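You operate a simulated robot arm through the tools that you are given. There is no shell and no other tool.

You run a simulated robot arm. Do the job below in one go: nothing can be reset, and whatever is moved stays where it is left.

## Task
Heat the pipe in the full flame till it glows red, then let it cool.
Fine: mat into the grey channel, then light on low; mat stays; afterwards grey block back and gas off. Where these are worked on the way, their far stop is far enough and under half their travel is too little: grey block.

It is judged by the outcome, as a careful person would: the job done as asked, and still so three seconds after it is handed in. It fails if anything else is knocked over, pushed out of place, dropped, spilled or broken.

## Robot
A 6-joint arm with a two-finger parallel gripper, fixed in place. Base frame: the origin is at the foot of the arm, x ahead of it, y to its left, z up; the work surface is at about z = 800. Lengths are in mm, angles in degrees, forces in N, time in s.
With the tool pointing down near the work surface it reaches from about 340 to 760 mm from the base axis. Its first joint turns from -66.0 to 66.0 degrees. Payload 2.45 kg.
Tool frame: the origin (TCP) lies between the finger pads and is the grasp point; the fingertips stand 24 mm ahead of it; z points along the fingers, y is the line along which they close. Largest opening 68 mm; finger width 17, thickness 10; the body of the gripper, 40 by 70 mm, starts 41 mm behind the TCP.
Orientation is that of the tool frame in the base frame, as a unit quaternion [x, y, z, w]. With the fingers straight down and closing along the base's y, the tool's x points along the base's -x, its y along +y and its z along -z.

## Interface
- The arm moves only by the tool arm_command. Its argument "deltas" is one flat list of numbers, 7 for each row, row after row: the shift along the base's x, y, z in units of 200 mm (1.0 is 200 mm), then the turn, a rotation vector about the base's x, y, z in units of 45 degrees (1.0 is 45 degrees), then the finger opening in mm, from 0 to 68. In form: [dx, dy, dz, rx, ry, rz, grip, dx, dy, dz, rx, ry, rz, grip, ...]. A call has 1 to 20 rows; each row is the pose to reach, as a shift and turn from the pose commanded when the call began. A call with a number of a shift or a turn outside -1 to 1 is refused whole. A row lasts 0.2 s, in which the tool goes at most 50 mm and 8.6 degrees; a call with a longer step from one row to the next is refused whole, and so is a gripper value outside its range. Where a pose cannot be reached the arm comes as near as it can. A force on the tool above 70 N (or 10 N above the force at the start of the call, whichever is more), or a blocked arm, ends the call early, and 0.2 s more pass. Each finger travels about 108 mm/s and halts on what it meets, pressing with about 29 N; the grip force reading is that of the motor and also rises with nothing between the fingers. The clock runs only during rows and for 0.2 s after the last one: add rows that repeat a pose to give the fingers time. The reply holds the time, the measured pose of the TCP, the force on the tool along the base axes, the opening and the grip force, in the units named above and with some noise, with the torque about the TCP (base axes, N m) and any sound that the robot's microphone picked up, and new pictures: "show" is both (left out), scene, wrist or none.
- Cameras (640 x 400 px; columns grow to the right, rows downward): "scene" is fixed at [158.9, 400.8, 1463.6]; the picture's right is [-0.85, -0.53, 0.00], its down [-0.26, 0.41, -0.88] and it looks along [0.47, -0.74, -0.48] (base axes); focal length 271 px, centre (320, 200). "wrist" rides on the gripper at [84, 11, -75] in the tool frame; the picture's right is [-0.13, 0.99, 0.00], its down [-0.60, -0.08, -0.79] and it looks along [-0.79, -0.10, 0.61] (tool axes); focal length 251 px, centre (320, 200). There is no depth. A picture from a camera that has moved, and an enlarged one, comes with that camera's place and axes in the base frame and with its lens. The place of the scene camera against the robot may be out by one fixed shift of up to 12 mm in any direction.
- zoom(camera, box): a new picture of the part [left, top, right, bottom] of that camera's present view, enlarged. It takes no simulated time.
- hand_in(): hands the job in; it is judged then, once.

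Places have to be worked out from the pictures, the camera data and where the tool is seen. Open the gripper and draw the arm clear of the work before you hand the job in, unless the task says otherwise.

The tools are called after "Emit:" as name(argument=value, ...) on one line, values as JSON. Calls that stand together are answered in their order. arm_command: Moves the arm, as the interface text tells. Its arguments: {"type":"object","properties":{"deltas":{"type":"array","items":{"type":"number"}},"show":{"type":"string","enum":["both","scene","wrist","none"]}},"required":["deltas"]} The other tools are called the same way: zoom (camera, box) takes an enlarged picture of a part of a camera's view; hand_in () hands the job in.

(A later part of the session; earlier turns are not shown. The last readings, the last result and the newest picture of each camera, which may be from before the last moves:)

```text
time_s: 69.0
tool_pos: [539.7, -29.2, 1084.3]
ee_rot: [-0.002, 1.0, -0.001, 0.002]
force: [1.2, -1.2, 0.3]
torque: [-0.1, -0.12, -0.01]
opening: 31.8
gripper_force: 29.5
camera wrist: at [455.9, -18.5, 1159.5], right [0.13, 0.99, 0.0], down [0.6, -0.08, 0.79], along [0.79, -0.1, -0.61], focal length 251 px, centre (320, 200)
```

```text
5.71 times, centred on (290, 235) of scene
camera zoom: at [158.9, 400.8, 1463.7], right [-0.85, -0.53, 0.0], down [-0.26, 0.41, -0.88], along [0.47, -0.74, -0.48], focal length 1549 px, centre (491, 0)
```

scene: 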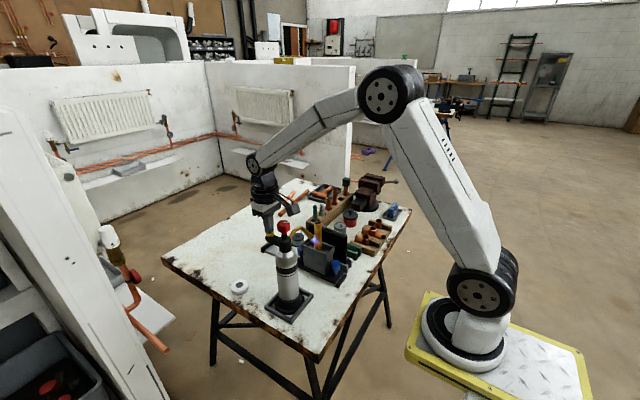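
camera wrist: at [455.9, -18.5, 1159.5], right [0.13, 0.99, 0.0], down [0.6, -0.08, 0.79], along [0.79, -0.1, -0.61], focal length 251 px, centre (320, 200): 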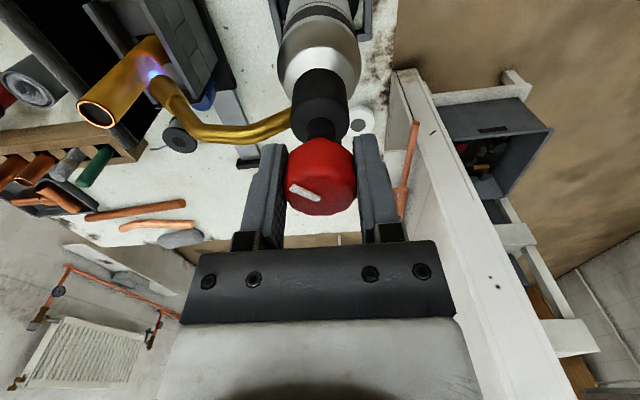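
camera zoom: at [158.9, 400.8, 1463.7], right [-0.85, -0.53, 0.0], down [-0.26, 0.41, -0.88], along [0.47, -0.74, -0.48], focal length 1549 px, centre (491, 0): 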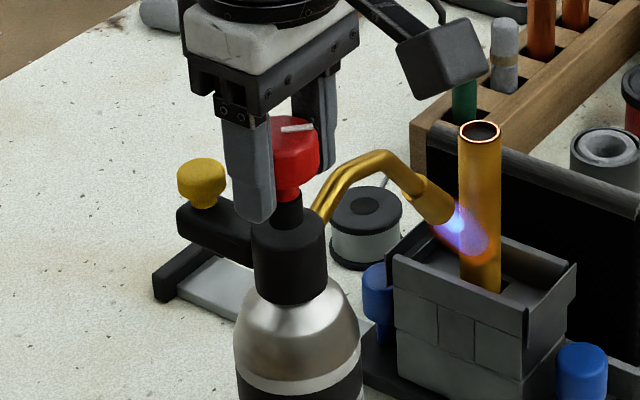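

The knob is gripped again, the head is still on aim, and the low flame is on the pipe. I'll press down and turn anticlockwise 45° slowly, as the first half of going to full.

Emit:
arm_command(deltas=[0, 0, -0.0125, 0, 0, 0, 25, 0, 0, -0.0125, 0, 0, 0.0667, 25, 0, 0, -0.0125, 0, 0, 0.1333, 25, 0, 0, -0.0125, 0, 0, 0.2, 25, 0, 0, -0.0125, 0, 0, 0.2667, 25, 0, 0, -0.0125, 0, 0, 0.3333, 25, 0, 0, -0.0125, 0, 0, 0.4, 25, 0, 0, -0.0125, 0, 0, 0.4667, 25, 0, 0, -0.0125, 0, 0, 0.5333, 25, 0, 0, -0.0125, 0, 0, 0.6, 25, 0, 0, -0.0125, 0, 0, 0.6667, 25, 0, 0, -0.0125, 0, 0, 0.7333, 25, 0, 0, -0.0125, 0, 0, 0.8, 25, 0, 0, -0.0125, 0, 0, 0.8667, 25, 0, 0, -0.0125, 0, 0, 0.9333, 25, 0, 0, -0.0125, 0, 0, 1.0, 25], show="wrist")

Emit:
zoom(camera="scene", box=[250, 200, 330, 270])

```text
time_s: 72.4
tool_pos: [540.5, -29.1, 1082.5]
ee_rot: [-0.384, 0.923, -0.001, 0.003]
force: [-0.4, -5.8, 26.3]
torque: [-0.17, 0.1, -0.02]
opening: 31.9
gripper_force: 28.7
camera wrist: at [473.6, -80.4, 1157.2], right [-0.61, 0.79, 0.0], down [0.48, 0.37, 0.8], along [0.63, 0.49, -0.61], focal length 251 px, centre (320, 200)
```

wrist: 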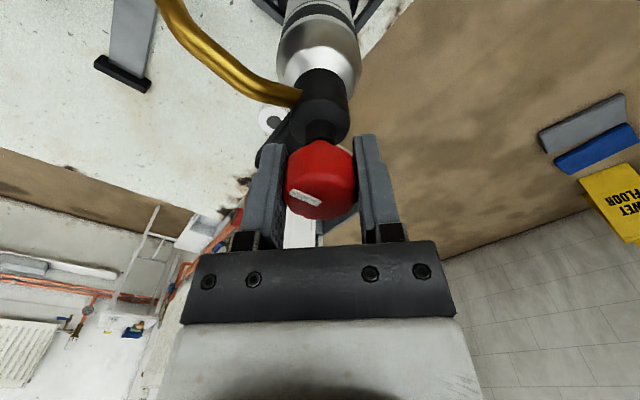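

```text
5.71 times, centred on (290, 235) of scene
camera zoom: at [158.4, 400.7, 1463.8], right [-0.85, -0.53, 0.0], down [-0.26, 0.41, -0.88], along [0.47, -0.74, -0.48], focal length 1549 px, centre (491, 0)
```

zoom: 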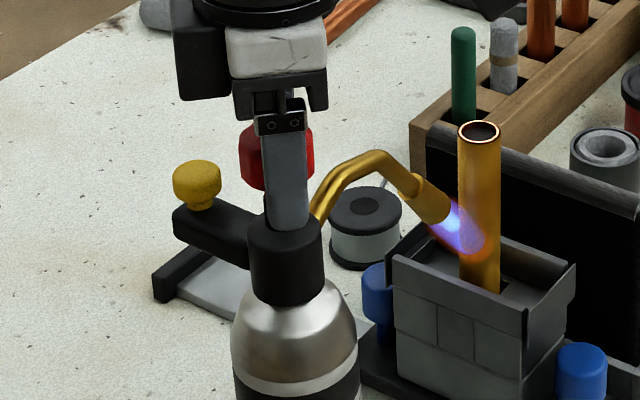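

The knob is at about 88°, the flame is growing and the head is holding to within about 2 mm. I'll turn the remaining 45° to full.

Emit:
arm_command(deltas=[0, 0, 0, 0, 0, 0.0667, 25, 0, 0, 0, 0, 0, 0.1333, 25, 0, 0, 0, 0, 0, 0.2, 25, 0, 0, 0, 0, 0, 0.2667, 25, 0, 0, 0, 0, 0, 0.3333, 25, 0, 0, 0, 0, 0, 0.4, 25, 0, 0, 0, 0, 0, 0.4667, 25, 0, 0, 0, 0, 0, 0.5333, 25, 0, 0, 0, 0, 0, 0.6, 25, 0, 0, 0, 0, 0, 0.6667, 25, 0, 0, 0, 0, 0, 0.7333, 25, 0, 0, 0, 0, 0, 0.8, 25, 0, 0, 0, 0, 0, 0.8667, 25, 0, 0, 0, 0, 0, 0.9333, 25, 0, 0, 0, 0, 0, 1.0, 25], show="wrist")

Emit:
zoom(camera="scene", box=[250, 200, 330, 270])

```text
time_s: 75.6
tool_pos: [540.6, -28.3, 1081.4]
ee_rot: [0.708, -0.706, 0.001, -0.002]
force: [0.8, -3.8, 27.9]
torque: [0.38, 0.0, 0.0]
opening: 31.9
gripper_force: 28.7
camera wrist: at [530.2, -113.0, 1156.9], right [-0.99, 0.13, 0.0], down [0.07, 0.6, 0.79], along [0.1, 0.79, -0.61], focal length 251 px, centre (320, 200)
```

wrist: 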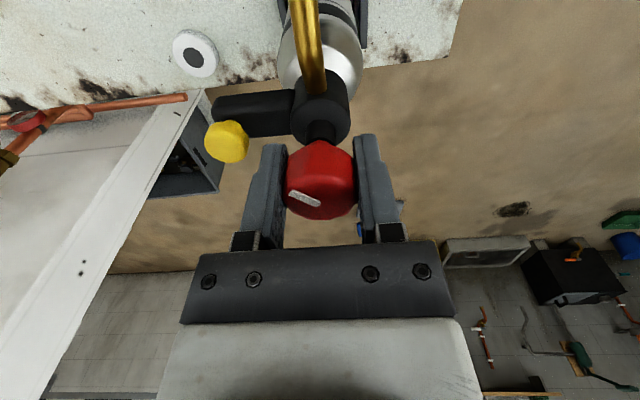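

```text
5.71 times, centred on (290, 235) of scene
camera zoom: at [158.4, 400.7, 1463.7], right [-0.85, -0.53, 0.0], down [-0.26, 0.41, -0.88], along [0.47, -0.74, -0.48], focal length 1549 px, centre (491, 0)
```

zoom: 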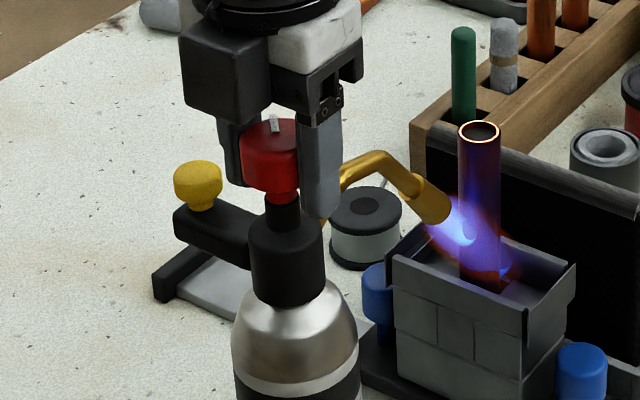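

The flame is now large and the pipe has turned purple, with the knob at about 133°. I'll hold here and watch the pipe in short steps.

Emit:
arm_command(deltas=[0, 0, 0, 0, 0, 0.03, 25, 0, 0, 0, 0, 0, 0.03, 25, 0, 0, 0, 0, 0, 0.03, 25, 0, 0, 0, 0, 0, 0.03, 25], show="none")

Emit:
zoom(camera="scene", box=[280, 210, 340, 265])

```text
time_s: 76.6
tool_pos: [542.0, -27.8, 1081.4]
ee_rot: [0.716, -0.699, 0.001, -0.001]
force: [1.8, -3.7, 25.3]
torque: [0.2, 0.0, 0.02]
opening: 32.1
gripper_force: 29.6
```

```text
7.27 times, centred on (310, 238) of scene
camera zoom: at [158.5, 400.7, 1463.7], right [-0.85, -0.53, 0.0], down [-0.26, 0.41, -0.88], along [0.47, -0.74, -0.48], focal length 1971 px, centre (393, -73)
```

zoom: 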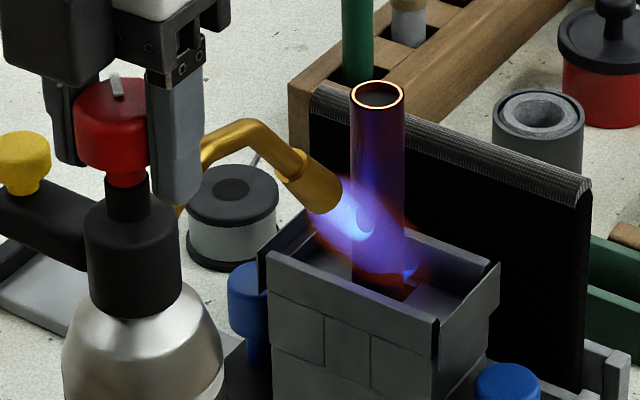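

The pipe is violet but not glowing. I'll hold another 1.4 s.

Emit:
arm_command(deltas=[0, 0, 0, 0, 0, 0, 25, 0, 0, 0, 0, 0, 0, 25, 0, 0, 0, 0, 0, 0, 25, 0, 0, 0, 0, 0, 0, 25, 0, 0, 0, 0, 0, 0, 25, 0, 0, 0, 0, 0, 0, 25], show="none")

Emit:
zoom(camera="scene", box=[280, 210, 340, 265])

```text
time_s: 78.0
tool_pos: [541.1, -29.2, 1082.1]
ee_rot: [0.716, -0.699, 0.0, -0.003]
force: [1.7, -4.9, 23.0]
torque: [-0.03, -0.02, 0.02]
opening: 32.0
gripper_force: 28.9
```

```text
7.27 times, centred on (310, 238) of scene
camera zoom: at [158.5, 400.7, 1463.7], right [-0.85, -0.53, 0.0], down [-0.26, 0.41, -0.88], along [0.47, -0.74, -0.48], focal length 1971 px, centre (393, -73)
```

zoom: 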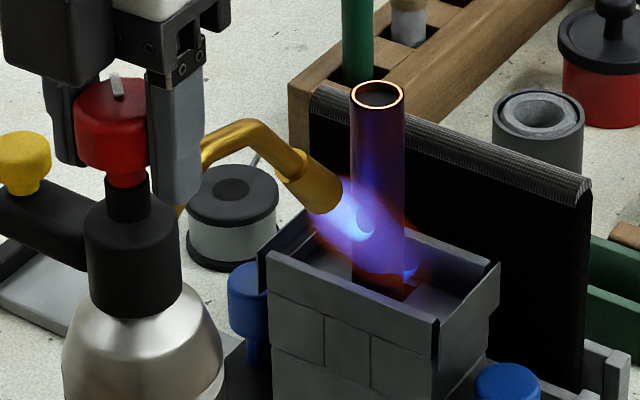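

Still violet with little change. I'll hold 2 s more and look again.

Emit:
arm_command(deltas=[0, 0, 0, 0, 0, 0, 25, 0, 0, 0, 0, 0, 0, 25, 0, 0, 0, 0, 0, 0, 25, 0, 0, 0, 0, 0, 0, 25, 0, 0, 0, 0, 0, 0, 25, 0, 0, 0, 0, 0, 0, 25, 0, 0, 0, 0, 0, 0, 25, 0, 0, 0, 0, 0, 0, 25, 0, 0, 0, 0, 0, 0, 25], show="none")

Emit:
zoom(camera="scene", box=[280, 210, 340, 265])

```text
time_s: 80.0
tool_pos: [542.2, -29.7, 1081.4]
ee_rot: [0.716, -0.698, 0.0, -0.001]
force: [1.5, -3.8, 22.1]
torque: [0.06, -0.02, 0.0]
opening: 32.2
gripper_force: 29.3
```

```text
7.27 times, centred on (310, 238) of scene
camera zoom: at [158.5, 400.7, 1463.7], right [-0.85, -0.53, 0.0], down [-0.26, 0.41, -0.88], along [0.47, -0.74, -0.48], focal length 1971 px, centre (393, -73)
```

zoom: 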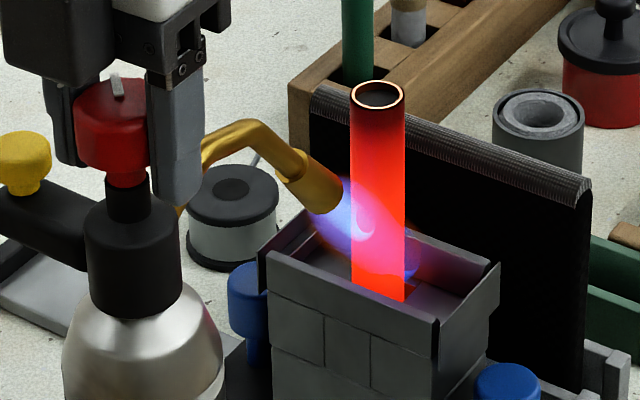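

The pipe is now glowing bright red, so the gas comes off at once. I'll turn the knob clockwise with the press kept on, first 45°.

Emit:
arm_command(deltas=[0, 0, 0, 0, 0, -0.143, 25, 0, 0, 0, 0, 0, -0.286, 25, 0, 0, 0, 0, 0, -0.429, 25, 0, 0, 0, 0, 0, -0.571, 25, 0, 0, 0, 0, 0, -0.714, 25, 0, 0, 0, 0, 0, -0.857, 25, 0, 0, 0, 0, 0, -1.0, 25], show="none")

Emit:
zoom(camera="scene", box=[250, 200, 330, 270])

```text
time_s: 81.6
tool_pos: [539.8, -28.1, 1080.0]
ee_rot: [-0.393, 0.919, 0.0, 0.001]
force: [1.8, -2.1, 17.2]
torque: [0.49, -0.54, 0.01]
opening: 32.3
gripper_force: 29.0
```

```text
5.71 times, centred on (290, 235) of scene
camera zoom: at [158.6, 400.7, 1463.7], right [-0.85, -0.53, 0.0], down [-0.26, 0.41, -0.88], along [0.47, -0.74, -0.48], focal length 1549 px, centre (491, 0)
```

zoom: 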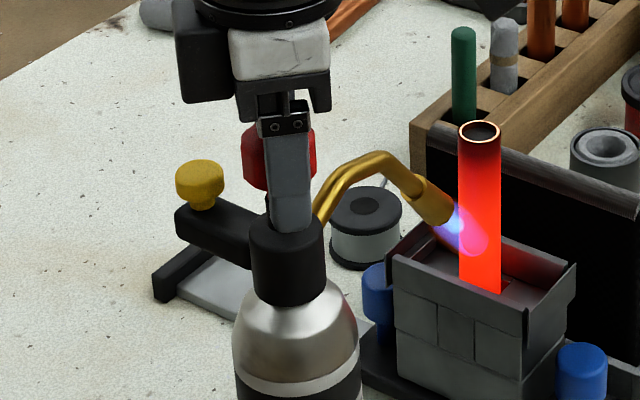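

The flame is shrinking and the head is steady, with the pipe still red. I'll go on clockwise another 45°.

Emit:
arm_command(deltas=[0, 0, -0.003, 0, 0, -0.143, 25, 0, 0, -0.003, 0, 0, -0.286, 25, 0, 0, -0.003, 0, 0, -0.429, 25, 0, 0, -0.003, 0, 0, -0.571, 25, 0, 0, -0.003, 0, 0, -0.714, 25, 0, 0, -0.003, 0, 0, -0.857, 25, 0, 0, -0.003, 0, 0, -1.0, 25], show="none")

Emit:
zoom(camera="scene", box=[250, 200, 330, 270])

```text
time_s: 83.2
tool_pos: [540.6, -28.4, 1079.4]
ee_rot: [-0.011, 1.0, -0.001, 0.003]
force: [-2.2, -5.2, 29.2]
torque: [-0.05, 0.0, 0.0]
opening: 32.0
gripper_force: 28.9
```

```text
5.71 times, centred on (290, 235) of scene
camera zoom: at [158.2, 400.7, 1463.8], right [-0.85, -0.53, 0.0], down [-0.26, 0.41, -0.88], along [0.47, -0.74, -0.48], focal length 1549 px, centre (491, 0)
```

zoom: 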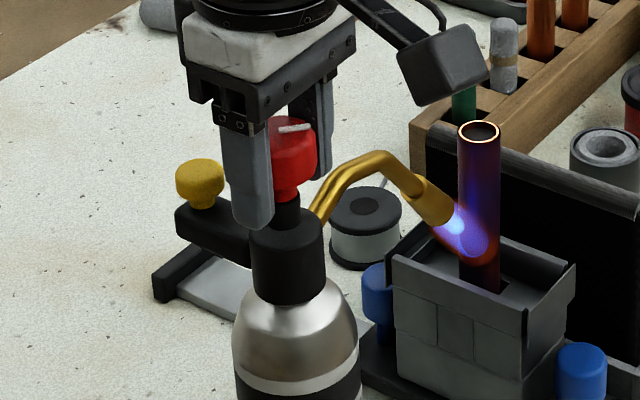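

The red glow has already faded to dark violet and the flame is on low, with the knob at about 43°. I'll turn clockwise 41° more towards off.

Emit:
arm_command(deltas=[0, 0, 0, 0, 0, -0.111, 25, 0, 0, 0, 0, 0, -0.222, 25, 0, 0, 0, 0, 0, -0.333, 25, 0, 0, 0, 0, 0, -0.444, 25, 0, 0, 0, 0, 0, -0.556, 25, 0, 0, 0, 0, 0, -0.667, 25, 0, 0, 0, 0, 0, -0.756, 25, 0, 0, 0, 0, 0, -0.822, 25, 0, 0, 0, 0, 0, -0.867, 25, 0, 0, 0, 0, 0, -0.911, 25], show="wrist")

Emit:
zoom(camera="scene", box=[250, 200, 330, 270])

Emit:
zoom(camera="wrist", box=[180, 40, 460, 260])

```text
time_s: 85.4
tool_pos: [540.4, -28.3, 1080.6]
ee_rot: [0.339, 0.941, -0.001, 0.0]
force: [-1.9, -0.8, 11.9]
torque: [0.04, -0.27, 0.03]
opening: 31.9
gripper_force: 29.2
camera wrist: at [482.4, 33.7, 1155.6], right [0.73, 0.68, 0.0], down [0.42, -0.45, 0.79], along [0.54, -0.58, -0.61], focal length 251 px, centre (320, 200)
```

wrist: 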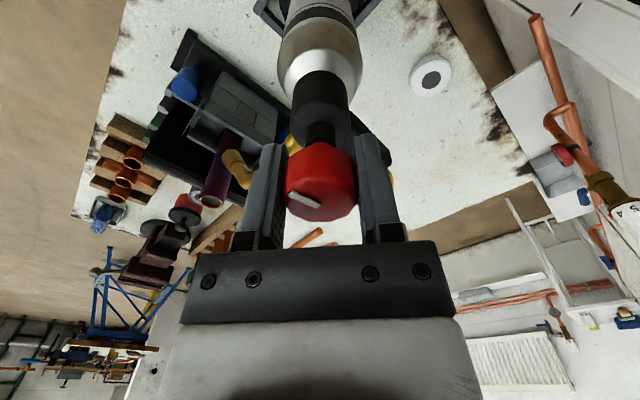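

```text
5.71 times, centred on (290, 235) of scene
camera zoom: at [158.6, 400.8, 1463.7], right [-0.85, -0.53, 0.0], down [-0.26, 0.41, -0.88], along [0.47, -0.74, -0.48], focal length 1549 px, centre (491, 0)
```

zoom: 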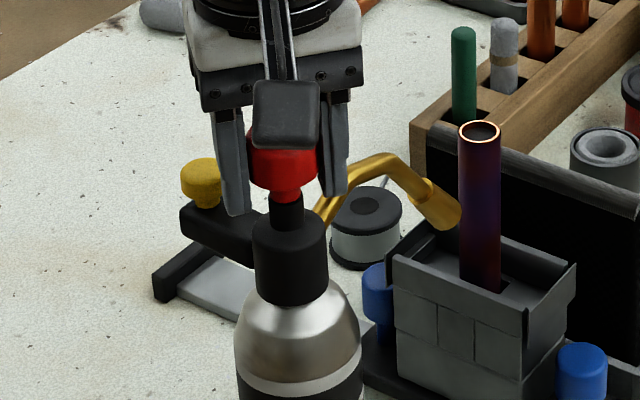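

```text
1.82 times, centred on (320, 150) of wrist
camera zoom: at [482.4, 33.7, 1155.6], right [0.73, 0.68, 0.0], down [0.42, -0.45, 0.79], along [0.54, -0.58, -0.61], focal length 457 px, centre (320, 291)
```

zoom: 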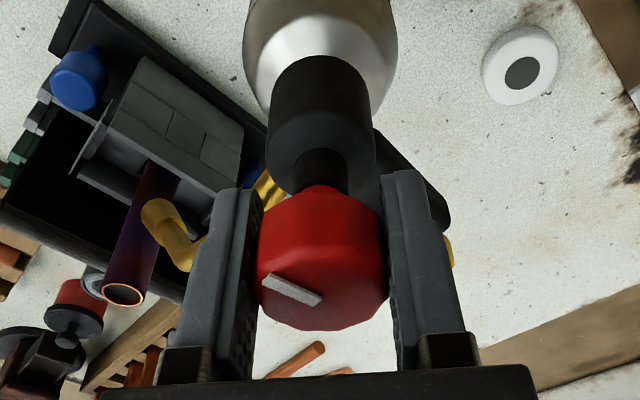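

The flame is out and the knob reads about 4–6° from its off stop. I'll press and turn slowly clockwise another 6° so it is fully shut.

Emit:
arm_command(deltas=[0, 0, -0.007, 0, 0, 0, 25, 0, 0, -0.007, 0, 0, -0.022, 25, 0, 0, -0.007, 0, 0, -0.044, 25, 0, 0, -0.007, 0, 0, -0.067, 25, 0, 0, -0.007, 0, 0, -0.089, 25, 0, 0, -0.007, 0, 0, -0.111, 25, 0, 0, -0.007, 0, 0, -0.133, 25], show="wrist")

Emit:
zoom(camera="scene", box=[250, 200, 330, 270])

Emit:
zoom(camera="wrist", box=[180, 40, 460, 260])

```text
time_s: 87.0
tool_pos: [540.5, -29.1, 1080.1]
ee_rot: [0.387, 0.922, 0.0, 0.002]
force: [-5.8, -1.4, 29.9]
torque: [0.0, 0.08, 0.01]
opening: 32.3
gripper_force: 28.9
camera wrist: at [489.3, 39.0, 1154.9], right [0.8, 0.6, 0.0], down [0.36, -0.48, 0.8], along [0.48, -0.63, -0.61], focal length 251 px, centre (320, 200)
```

wrist: 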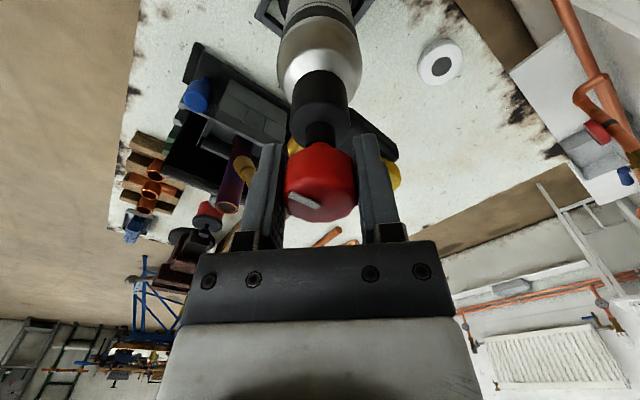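

```text
5.71 times, centred on (290, 235) of scene
camera zoom: at [158.2, 400.8, 1463.7], right [-0.85, -0.53, 0.0], down [-0.26, 0.41, -0.88], along [0.47, -0.74, -0.48], focal length 1549 px, centre (491, 0)
```

zoom: 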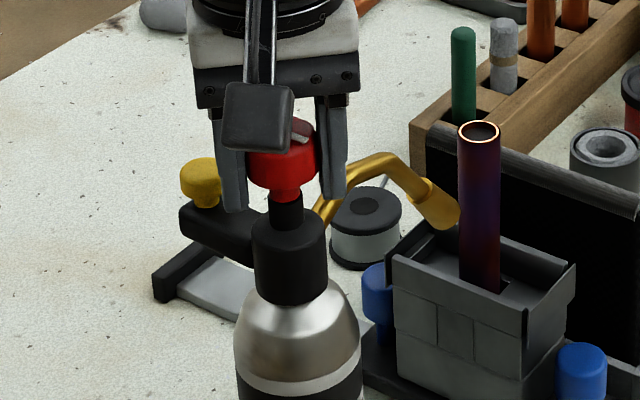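

```text
1.82 times, centred on (320, 150) of wrist
camera zoom: at [489.3, 39.0, 1154.9], right [0.8, 0.6, 0.0], down [0.36, -0.48, 0.8], along [0.48, -0.63, -0.61], focal length 457 px, centre (320, 291)
```

zoom: 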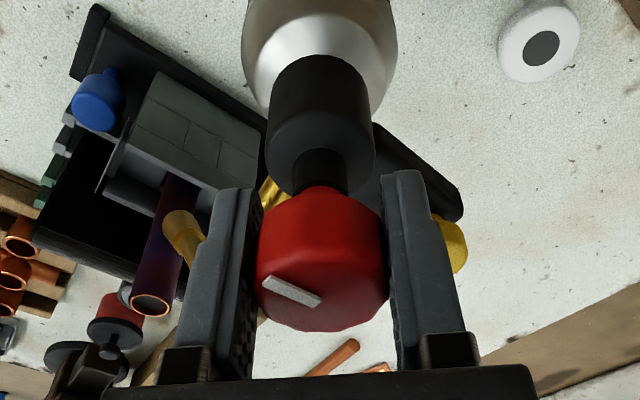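

The mark is now about at its original heading relative to the torch, with no torque. I'll make a last 2.5° clockwise turn to feel for the stop.

Emit:
arm_command(deltas=[0, 0, 0, 0, 0, -0.028, 25, 0, 0, 0, 0, 0, -0.056, 25, 0, 0, 0, 0, 0, -0.056, 25], show="none")

Emit:
zoom(camera="scene", box=[250, 200, 330, 270])

Emit:
zoom(camera="wrist", box=[180, 40, 460, 260])

```text
time_s: 87.8
tool_pos: [540.8, -29.7, 1079.9]
ee_rot: [0.408, 0.913, -0.001, 0.002]
force: [-4.7, -1.9, 28.6]
torque: [-0.08, 0.03, 0.04]
opening: 32.2
gripper_force: 29.7
```

```text
5.71 times, centred on (290, 235) of scene
camera zoom: at [158.2, 400.8, 1463.7], right [-0.85, -0.53, 0.0], down [-0.26, 0.41, -0.88], along [0.47, -0.74, -0.48], focal length 1549 px, centre (491, 0)
```

zoom: 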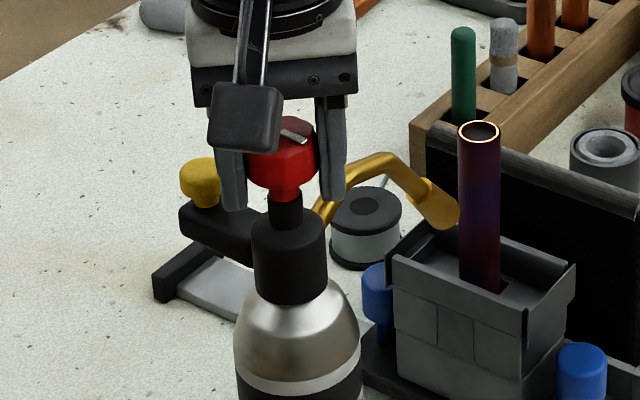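

```text
1.82 times, centred on (320, 150) of wrist
camera zoom: at [492.7, 41.1, 1154.8], right [0.82, 0.57, 0.0], down [0.34, -0.5, 0.8], along [0.45, -0.66, -0.61], focal length 457 px, centre (320, 291)
```

zoom: 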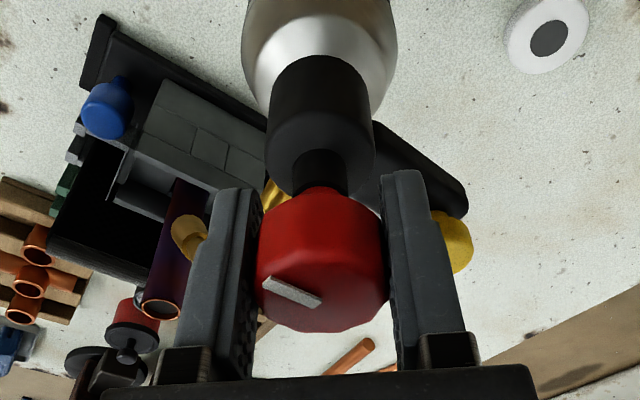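

The mark points to -x within about 2°, which is its original off heading, and there's still no stop torque. I'll turn 4° more clockwise to be sure it seats.

Emit:
arm_command(deltas=[0, 0, 0, 0, 0, -0.03, 25, 0, 0, 0, 0, 0, -0.06, 25, 0, 0, 0, 0, 0, -0.09, 25, 0, 0, 0, 0, 0, -0.09, 25], show="none")

Emit:
zoom(camera="scene", box=[250, 200, 330, 270])

Emit:
zoom(camera="wrist", box=[180, 40, 460, 260])

```text
time_s: 88.8
tool_pos: [541.6, -28.1, 1078.4]
ee_rot: [0.439, 0.898, -0.001, 0.001]
force: [-1.6, 3.0, 19.6]
torque: [0.08, 0.02, 0.3]
opening: 31.9
gripper_force: 29.4
```

```text
5.71 times, centred on (290, 235) of scene
camera zoom: at [158.5, 401.0, 1463.7], right [-0.85, -0.53, 0.0], down [-0.26, 0.41, -0.88], along [0.47, -0.74, -0.48], focal length 1549 px, centre (491, 0)
```

zoom: 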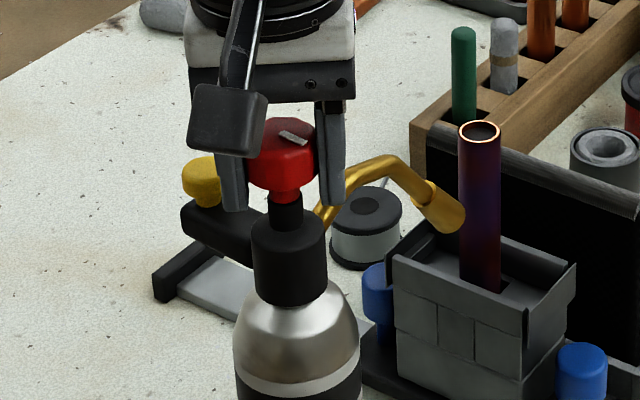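

```text
1.82 times, centred on (320, 150) of wrist
camera zoom: at [497.5, 45.0, 1153.9], right [0.86, 0.51, 0.0], down [0.31, -0.52, 0.79], along [0.4, -0.68, -0.61], focal length 457 px, centre (320, 291)
```

zoom: 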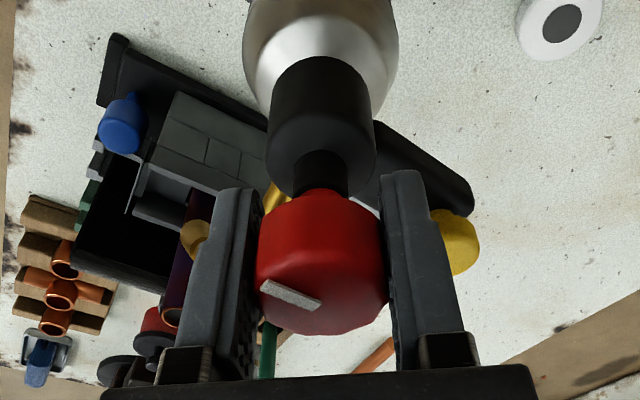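

Torque of 0.30 N·m shows the knob seated at its off stop, with the head dragged to about 5° clockwise. I'll take the press off and turn the pair back about 6° anticlockwise quickly so the nozzle returns to its aim.

Emit:
arm_command(deltas=[0, 0, 0.0125, 0, 0, 0, 25, 0, 0, 0.0125, 0, 0, 0.133, 25, 0, 0, 0.0125, 0, 0, 0.133, 25], show="none")

Emit:
zoom(camera="scene", box=[250, 200, 330, 270])

Emit:
zoom(camera="wrist", box=[180, 40, 460, 260])

```text
time_s: 89.6
tool_pos: [540.5, -28.5, 1080.6]
ee_rot: [0.391, 0.92, -0.002, 0.0]
force: [0.1, -0.5, 0.0]
torque: [0.0, -0.01, 0.0]
opening: 31.5
gripper_force: 29.0
```

```text
5.71 times, centred on (290, 235) of scene
camera zoom: at [159.0, 400.8, 1463.6], right [-0.85, -0.53, 0.0], down [-0.26, 0.41, -0.88], along [0.47, -0.74, -0.48], focal length 1549 px, centre (491, 0)
```

zoom: 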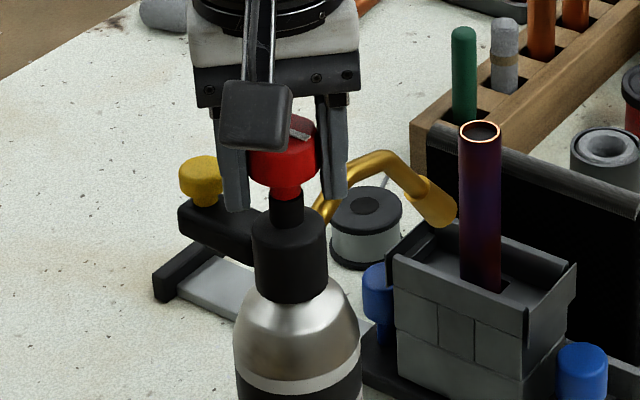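

```text
1.82 times, centred on (320, 150) of wrist
camera zoom: at [490.0, 39.8, 1155.8], right [0.8, 0.59, 0.0], down [0.36, -0.49, 0.79], along [0.47, -0.64, -0.61], focal length 457 px, centre (320, 291)
```

zoom: 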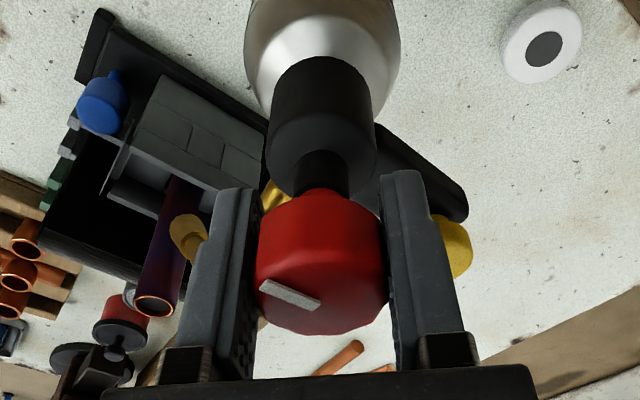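

The nozzle and yellow button match their original positions again. I'll press once more and turn 2° clockwise so the valve rests on its off stop.

Emit:
arm_command(deltas=[0, 0, -0.011, 0, 0, 0, 25, 0, 0, -0.011, 0, 0, -0.016, 25, 0, 0, -0.011, 0, 0, -0.032, 25, 0, 0, -0.011, 0, 0, -0.045, 25, 0, 0, -0.011, 0, 0, -0.045, 25], show="none")

Emit:
zoom(camera="scene", box=[250, 200, 330, 270])

```text
time_s: 90.8
tool_pos: [541.1, -28.2, 1079.5]
ee_rot: [0.409, 0.913, -0.001, 0.0]
force: [-0.8, 0.5, 0.0]
torque: [0.15, 0.28, 0.03]
opening: 31.6
gripper_force: 29.3
```

```text
5.71 times, centred on (290, 235) of scene
camera zoom: at [159.0, 400.8, 1463.6], right [-0.85, -0.53, 0.0], down [-0.26, 0.41, -0.88], along [0.47, -0.74, -0.48], focal length 1549 px, centre (491, 0)
```

zoom: 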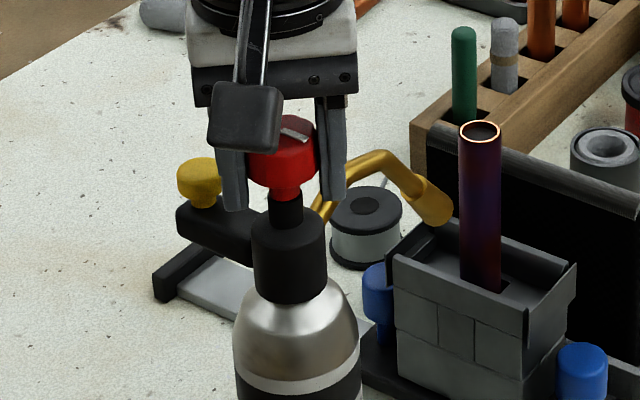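

All forces are near zero and the torch is on its original aim with the valve closed. I'll open the fingers, rise clear and straighten the wrist.

Emit:
arm_command(deltas=[0, 0, 0, 0, 0, 0, 50, 0, 0, 0, 0, 0, 0, 50, 0, 0, 0.1, 0, 0, 0, 50, 0, 0, 0.3, 0, 0, 0, 50, 0, 0, 0.45, 0, 0, 0.17, 50, 0, 0, 0.5, 0, 0, 0.34, 50, 0, 0, 0.5, 0, 0, 0.51, 50, 0, 0, 0.5, 0, 0, 0.68, 50, 0, 0, 0.5, 0, 0, 0.85, 60, 0, 0, 0.5, 0, 0, 1.0, 60, 0, 0, 0.5, 0, 0, 1.0, 60], show="wrist")

Emit:
zoom(camera="scene", box=[250, 190, 350, 290])

Emit:
zoom(camera="wrist", box=[200, 0, 440, 200])

```text
time_s: 93.2
tool_pos: [540.0, -29.2, 1178.6]
ee_rot: [0.028, 1.0, -0.001, 0.001]
force: [-0.9, 0.2, -0.2]
torque: [0.04, 0.01, 0.01]
opening: 59.9
gripper_force: 0.2
camera wrist: at [457.2, -13.5, 1254.1], right [0.18, 0.98, 0.0], down [0.6, -0.11, 0.79], along [0.78, -0.14, -0.61], focal length 251 px, centre (320, 200)
```

wrist: 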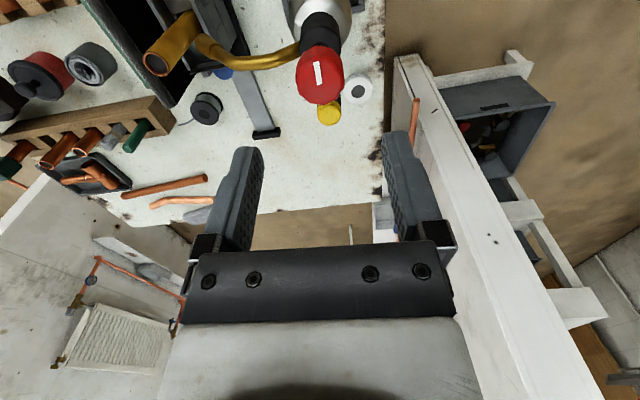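

```text
4.00 times, centred on (300, 240) of scene
camera zoom: at [158.9, 400.8, 1463.6], right [-0.85, -0.53, 0.0], down [-0.26, 0.41, -0.88], along [0.47, -0.74, -0.48], focal length 1084 px, centre (400, 40)
```

zoom: 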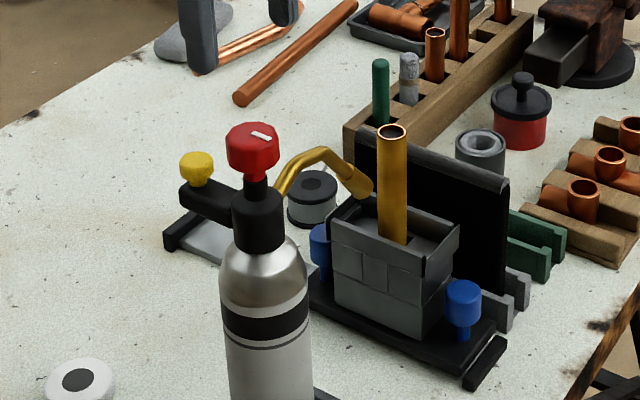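

```text
2.00 times, centred on (320, 100) of wrist
camera zoom: at [457.2, -13.5, 1254.1], right [0.18, 0.98, 0.0], down [0.6, -0.11, 0.79], along [0.78, -0.14, -0.61], focal length 503 px, centre (320, 400)
```

zoom: 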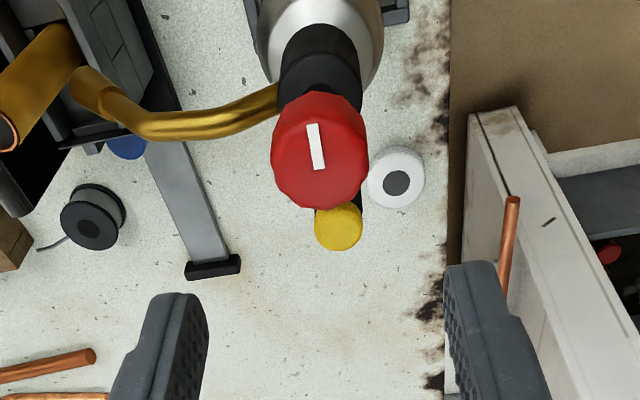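

The gas is off, there is no flame, and the white mark and torch head are back at their original headings. The pipe has faded to a golden colour as it cools. Next I'll go back over the near blue peg with the wrist tilted as before, to slide the block back.

Emit:
arm_command(deltas=[-0.085, -0.2, 0, 0.03, 0, 0.02, 60, -0.17, -0.4, 0, 0.06, 0, 0.04, 60, -0.255, -0.6, 0, 0.1, 0, 0.06, 60, -0.335, -0.815, 0, 0.144, 0, 0.071, 60, -0.335, -0.815, -0.22, 0.144, 0, 0.071, 60, -0.335, -0.815, -0.45, 0.144, 0, 0.071, 60, -0.335, -0.815, -0.68, 0.144, 0, 0.071, 60, -0.335, -0.815, -0.68, 0.144, 0, 0.071, 60], show="both")

Emit:
zoom(camera="wrist", box=[200, 0, 440, 200])

Emit:
zoom(camera="scene", box=[265, 200, 345, 270])

```text
time_s: 95.0
tool_pos: [471.3, -188.8, 1043.7]
ee_rot: [-0.001, 0.998, 0.055, -0.001]
force: [0.5, 0.1, 0.1]
torque: [0.01, -0.03, 0.0]
opening: 59.9
gripper_force: 0.0
camera wrist: at [387.8, -187.1, 1119.2], right [0.13, 0.99, 0.11], down [0.61, -0.17, 0.78], along [0.79, -0.03, -0.62], focal length 251 px, centre (320, 200)
```

scene: 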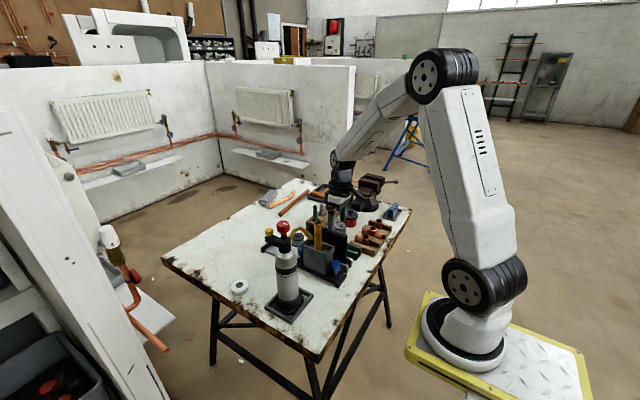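
wrist: 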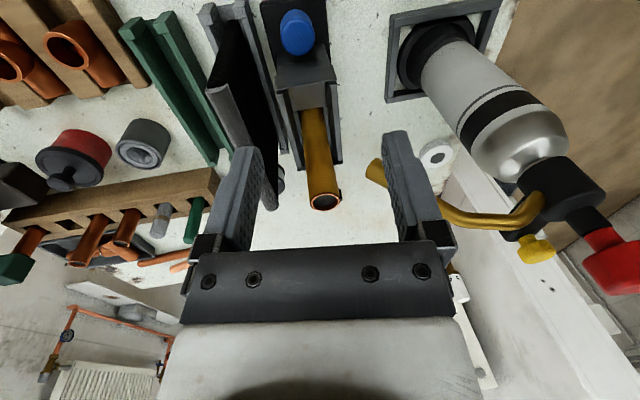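

```text
2.00 times, centred on (320, 100) of wrist
camera zoom: at [387.8, -187.1, 1119.2], right [0.13, 0.99, 0.11], down [0.61, -0.17, 0.78], along [0.79, -0.03, -0.62], focal length 503 px, centre (320, 400)
```

zoom: 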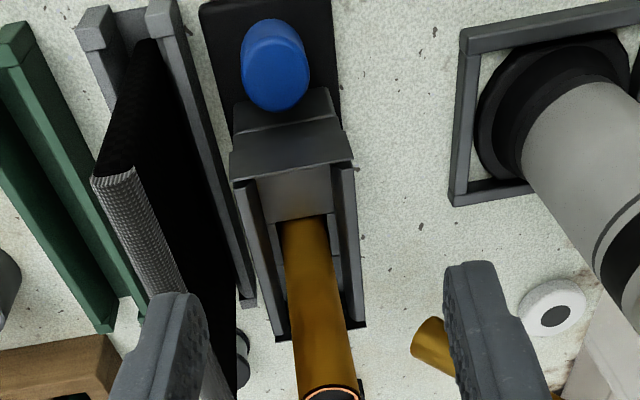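

```text
5.71 times, centred on (305, 235) of scene
camera zoom: at [158.9, 400.8, 1463.6], right [-0.85, -0.53, 0.0], down [-0.26, 0.41, -0.88], along [0.47, -0.74, -0.48], focal length 1549 px, centre (406, 0)
```

zoom: 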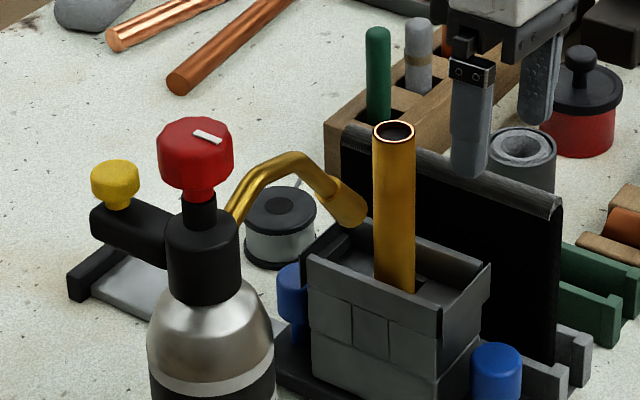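

The tool is above the peg and the mat, pipe and torch are all in place. I'll descend to the earlier grip height and close on the cap.

Emit:
arm_command(deltas=[0.008, -0.016, -0.22, 0, 0, 0, 54, 0.008, -0.016, -0.44, 0, 0, 0, 54, 0.008, -0.016, -0.65, 0, 0, 0, 54, 0.008, -0.016, -0.8185, 0, 0, 0, 54, 0.008, -0.016, -0.8185, 0, 0, 0, 54, 0.008, -0.016, -0.8185, 0, 0, 0, 30, 0.008, -0.016, -0.8185, 0, 0, 0, 15, 0.008, -0.016, -0.8185, 0, 0, 0, 15], show="both")

Emit:
zoom(camera="wrist", box=[200, 0, 460, 200])

```text
time_s: 96.8
tool_pos: [474.8, -191.8, 880.2]
ee_rot: [-0.001, 0.998, 0.057, -0.002]
force: [7.8, 25.2, 1.0]
torque: [-0.24, -0.12, -0.08]
opening: 30.4
gripper_force: 43.7
camera wrist: at [390.9, -189.7, 955.8], right [0.13, 0.99, 0.11], down [0.61, -0.17, 0.78], along [0.78, -0.03, -0.62], focal length 251 px, centre (320, 200)
```

scene: 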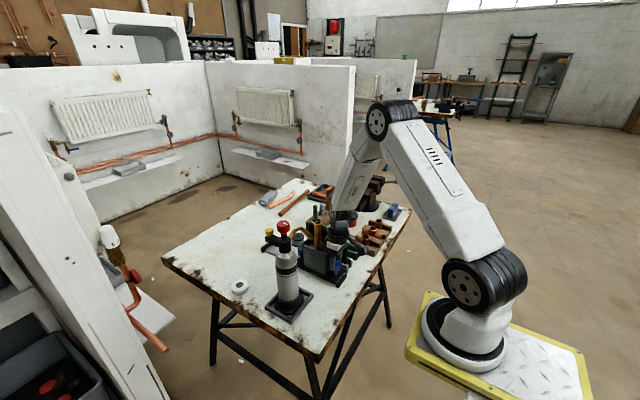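
wrist: 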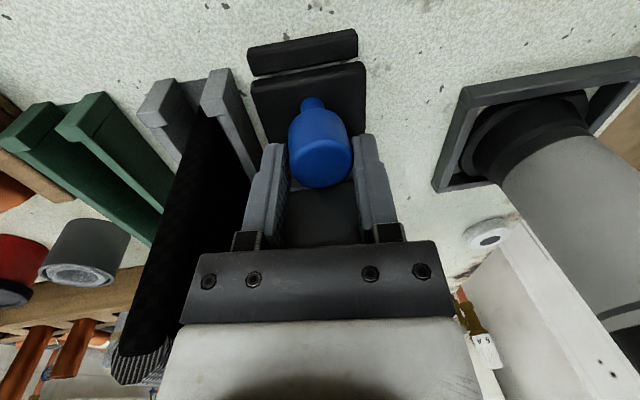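

```text
2.00 times, centred on (330, 100) of wrist
camera zoom: at [390.9, -189.7, 955.8], right [0.13, 0.99, 0.11], down [0.61, -0.17, 0.78], along [0.78, -0.03, -0.62], focal length 503 px, centre (300, 400)
```

zoom: 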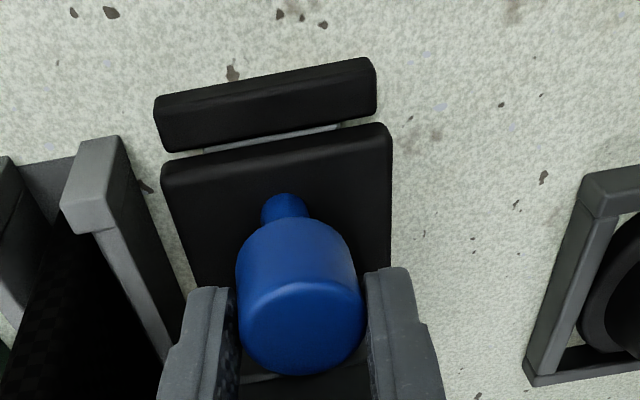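

The cap is gripped again at the far stop, with about 25 N of side load. I'll take 1.5 mm off in y and push the block back along +x, 60 mm first, past the cold nozzle.

Emit:
arm_command(deltas=[0, 0.006, 0, 0, 0, 0, 15, 0.05, 0.006, 0, 0, 0, 0, 15, 0.1, 0.006, 0, 0, 0, 0, 15, 0.15, 0.006, 0, 0, 0, 0, 15, 0.2, 0.006, 0, 0, 0, 0, 15, 0.25, 0.006, 0, 0, 0, 0, 15, 0.3, 0.006, 0, 0, 0, 0, 15, 0.3, 0.006, 0, 0, 0, 0, 15], show="scene")

Emit:
zoom(camera="scene", box=[265, 195, 365, 285])

```text
time_s: 98.6
tool_pos: [533.8, -192.2, 878.6]
ee_rot: [-0.001, 0.998, 0.057, -0.003]
force: [-1.6, 31.4, 1.1]
torque: [-0.18, 0.71, -0.27]
opening: 30.7
gripper_force: 43.8
```

scene: 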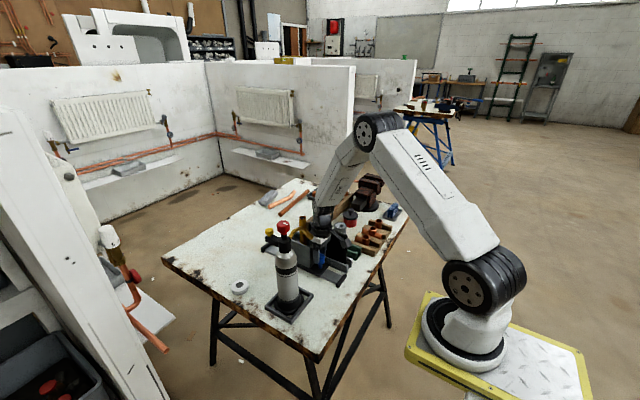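

```text
4.44 times, centred on (315, 240) of scene
camera zoom: at [158.8, 401.6, 1463.4], right [-0.85, -0.53, 0.0], down [-0.26, 0.41, -0.88], along [0.47, -0.74, -0.48], focal length 1204 px, centre (342, 22)
```

zoom: 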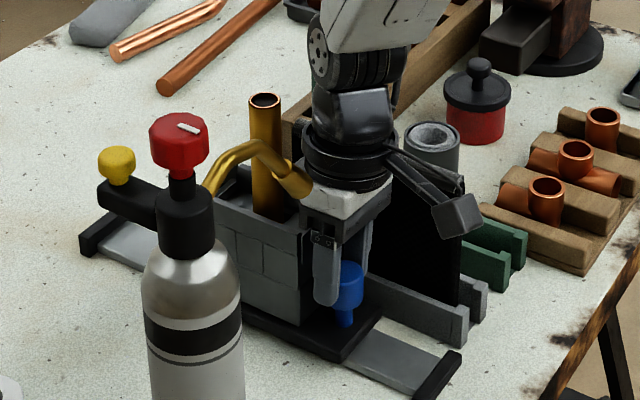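

The block is sliding back cleanly, clear of the nozzle and mat. I'll move 1.5 mm in +y for the side load and push another 62 mm.

Emit:
arm_command(deltas=[0.04, 0.007, 0, 0, 0, 0, 15, 0.09, 0.007, 0, 0, 0, 0, 15, 0.14, 0.007, 0, 0, 0, 0, 15, 0.19, 0.007, 0, 0, 0, 0, 15, 0.24, 0.007, 0, 0, 0, 0, 15, 0.28, 0.007, 0, 0, 0, 0, 15, 0.31, 0.007, 0, 0, 0, 0, 15, 0.31, 0.007, 0, 0, 0, 0, 15], show="scene")

Emit:
zoom(camera="scene", box=[255, 200, 345, 280])

```text
time_s: 100.4
tool_pos: [597.6, -191.6, 879.8]
ee_rot: [0.0, 0.998, 0.056, -0.001]
force: [-0.5, 12.8, -8.9]
torque: [-0.54, -0.13, -0.04]
opening: 30.3
gripper_force: 43.9
```

scene: 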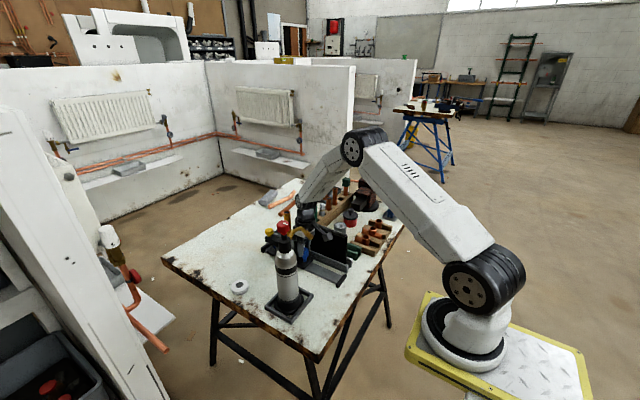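

```text
5.00 times, centred on (300, 240) of scene
camera zoom: at [159.0, 401.1, 1463.5], right [-0.85, -0.53, 0.0], down [-0.26, 0.41, -0.88], along [0.47, -0.74, -0.48], focal length 1355 px, centre (420, 0)
```

zoom: 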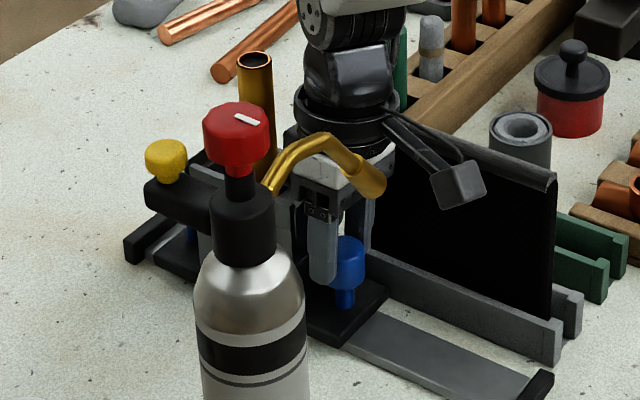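

About 12 mm remains to the starting position. I'll creep forward in 2 mm rows and watch for the back stop.

Emit:
arm_command(deltas=[0.015, 0.002, 0, 0, 0, 0, 15, 0.03, 0.002, 0, 0, 0, 0, 15, 0.04, 0.002, 0, 0, 0, 0, 15, 0.05, 0.002, 0, 0, 0, 0, 15, 0.057, 0.002, 0, 0, 0, 0, 15, 0.063, 0.002, 0, 0, 0, 0, 15], show="scene")

Emit:
zoom(camera="scene", box=[255, 200, 345, 280])

```text
time_s: 101.8
tool_pos: [611.1, -193.0, 879.4]
ee_rot: [0.0, 0.998, 0.056, -0.001]
force: [-2.0, 6.7, -6.9]
torque: [-0.68, -0.26, -0.03]
opening: 30.4
gripper_force: 44.2
```

scene: 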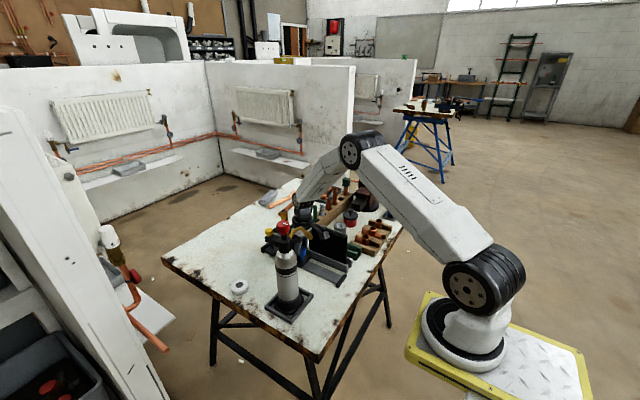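

```text
5.00 times, centred on (300, 240) of scene
camera zoom: at [159.0, 401.0, 1463.6], right [-0.85, -0.53, 0.0], down [-0.26, 0.41, -0.88], along [0.47, -0.74, -0.48], focal length 1355 px, centre (420, 0)
```

zoom: 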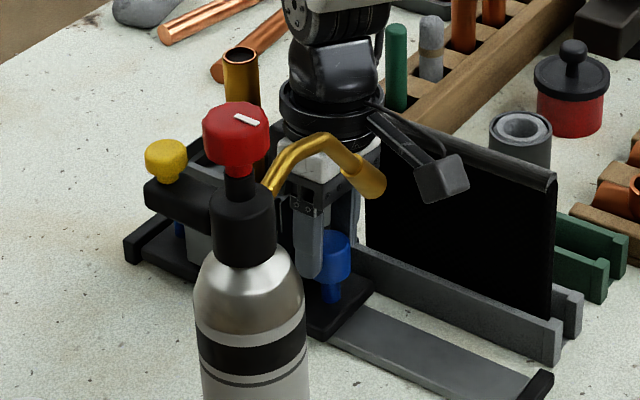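

There's no stop yet, and compared with the first picture the block is still about 5 mm short. I'll creep on until the force rises.

Emit:
arm_command(deltas=[0.01, 0, 0, 0, 0, 0, 15, 0.02, 0, 0, 0, 0, 0, 15, 0.027, 0, 0, 0, 0, 0, 15, 0.034, 0, 0, 0, 0, 0, 15, 0.034, 0, 0, 0, 0, 0, 15], show="none")

Emit:
zoom(camera="scene", box=[250, 210, 350, 290])

```text
time_s: 103.0
tool_pos: [615.8, -191.7, 879.8]
ee_rot: [0.0, 0.998, 0.057, -0.003]
force: [-17.8, -0.3, 1.5]
torque: [-0.78, 0.18, 0.08]
opening: 30.4
gripper_force: 44.5
```

```text
5.00 times, centred on (300, 250) of scene
camera zoom: at [158.4, 400.8, 1463.7], right [-0.85, -0.53, 0.0], down [-0.26, 0.41, -0.88], along [0.47, -0.74, -0.48], focal length 1355 px, centre (420, -50)
```

zoom: 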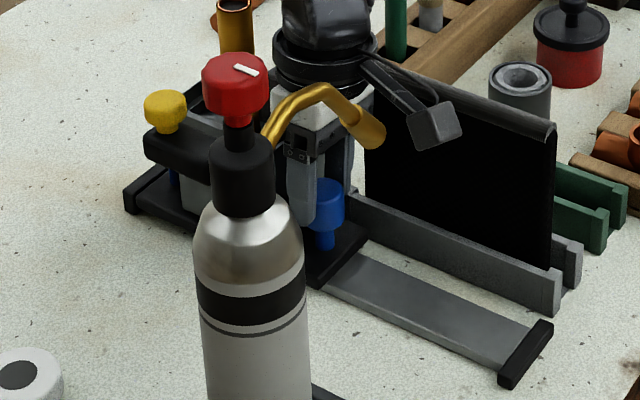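

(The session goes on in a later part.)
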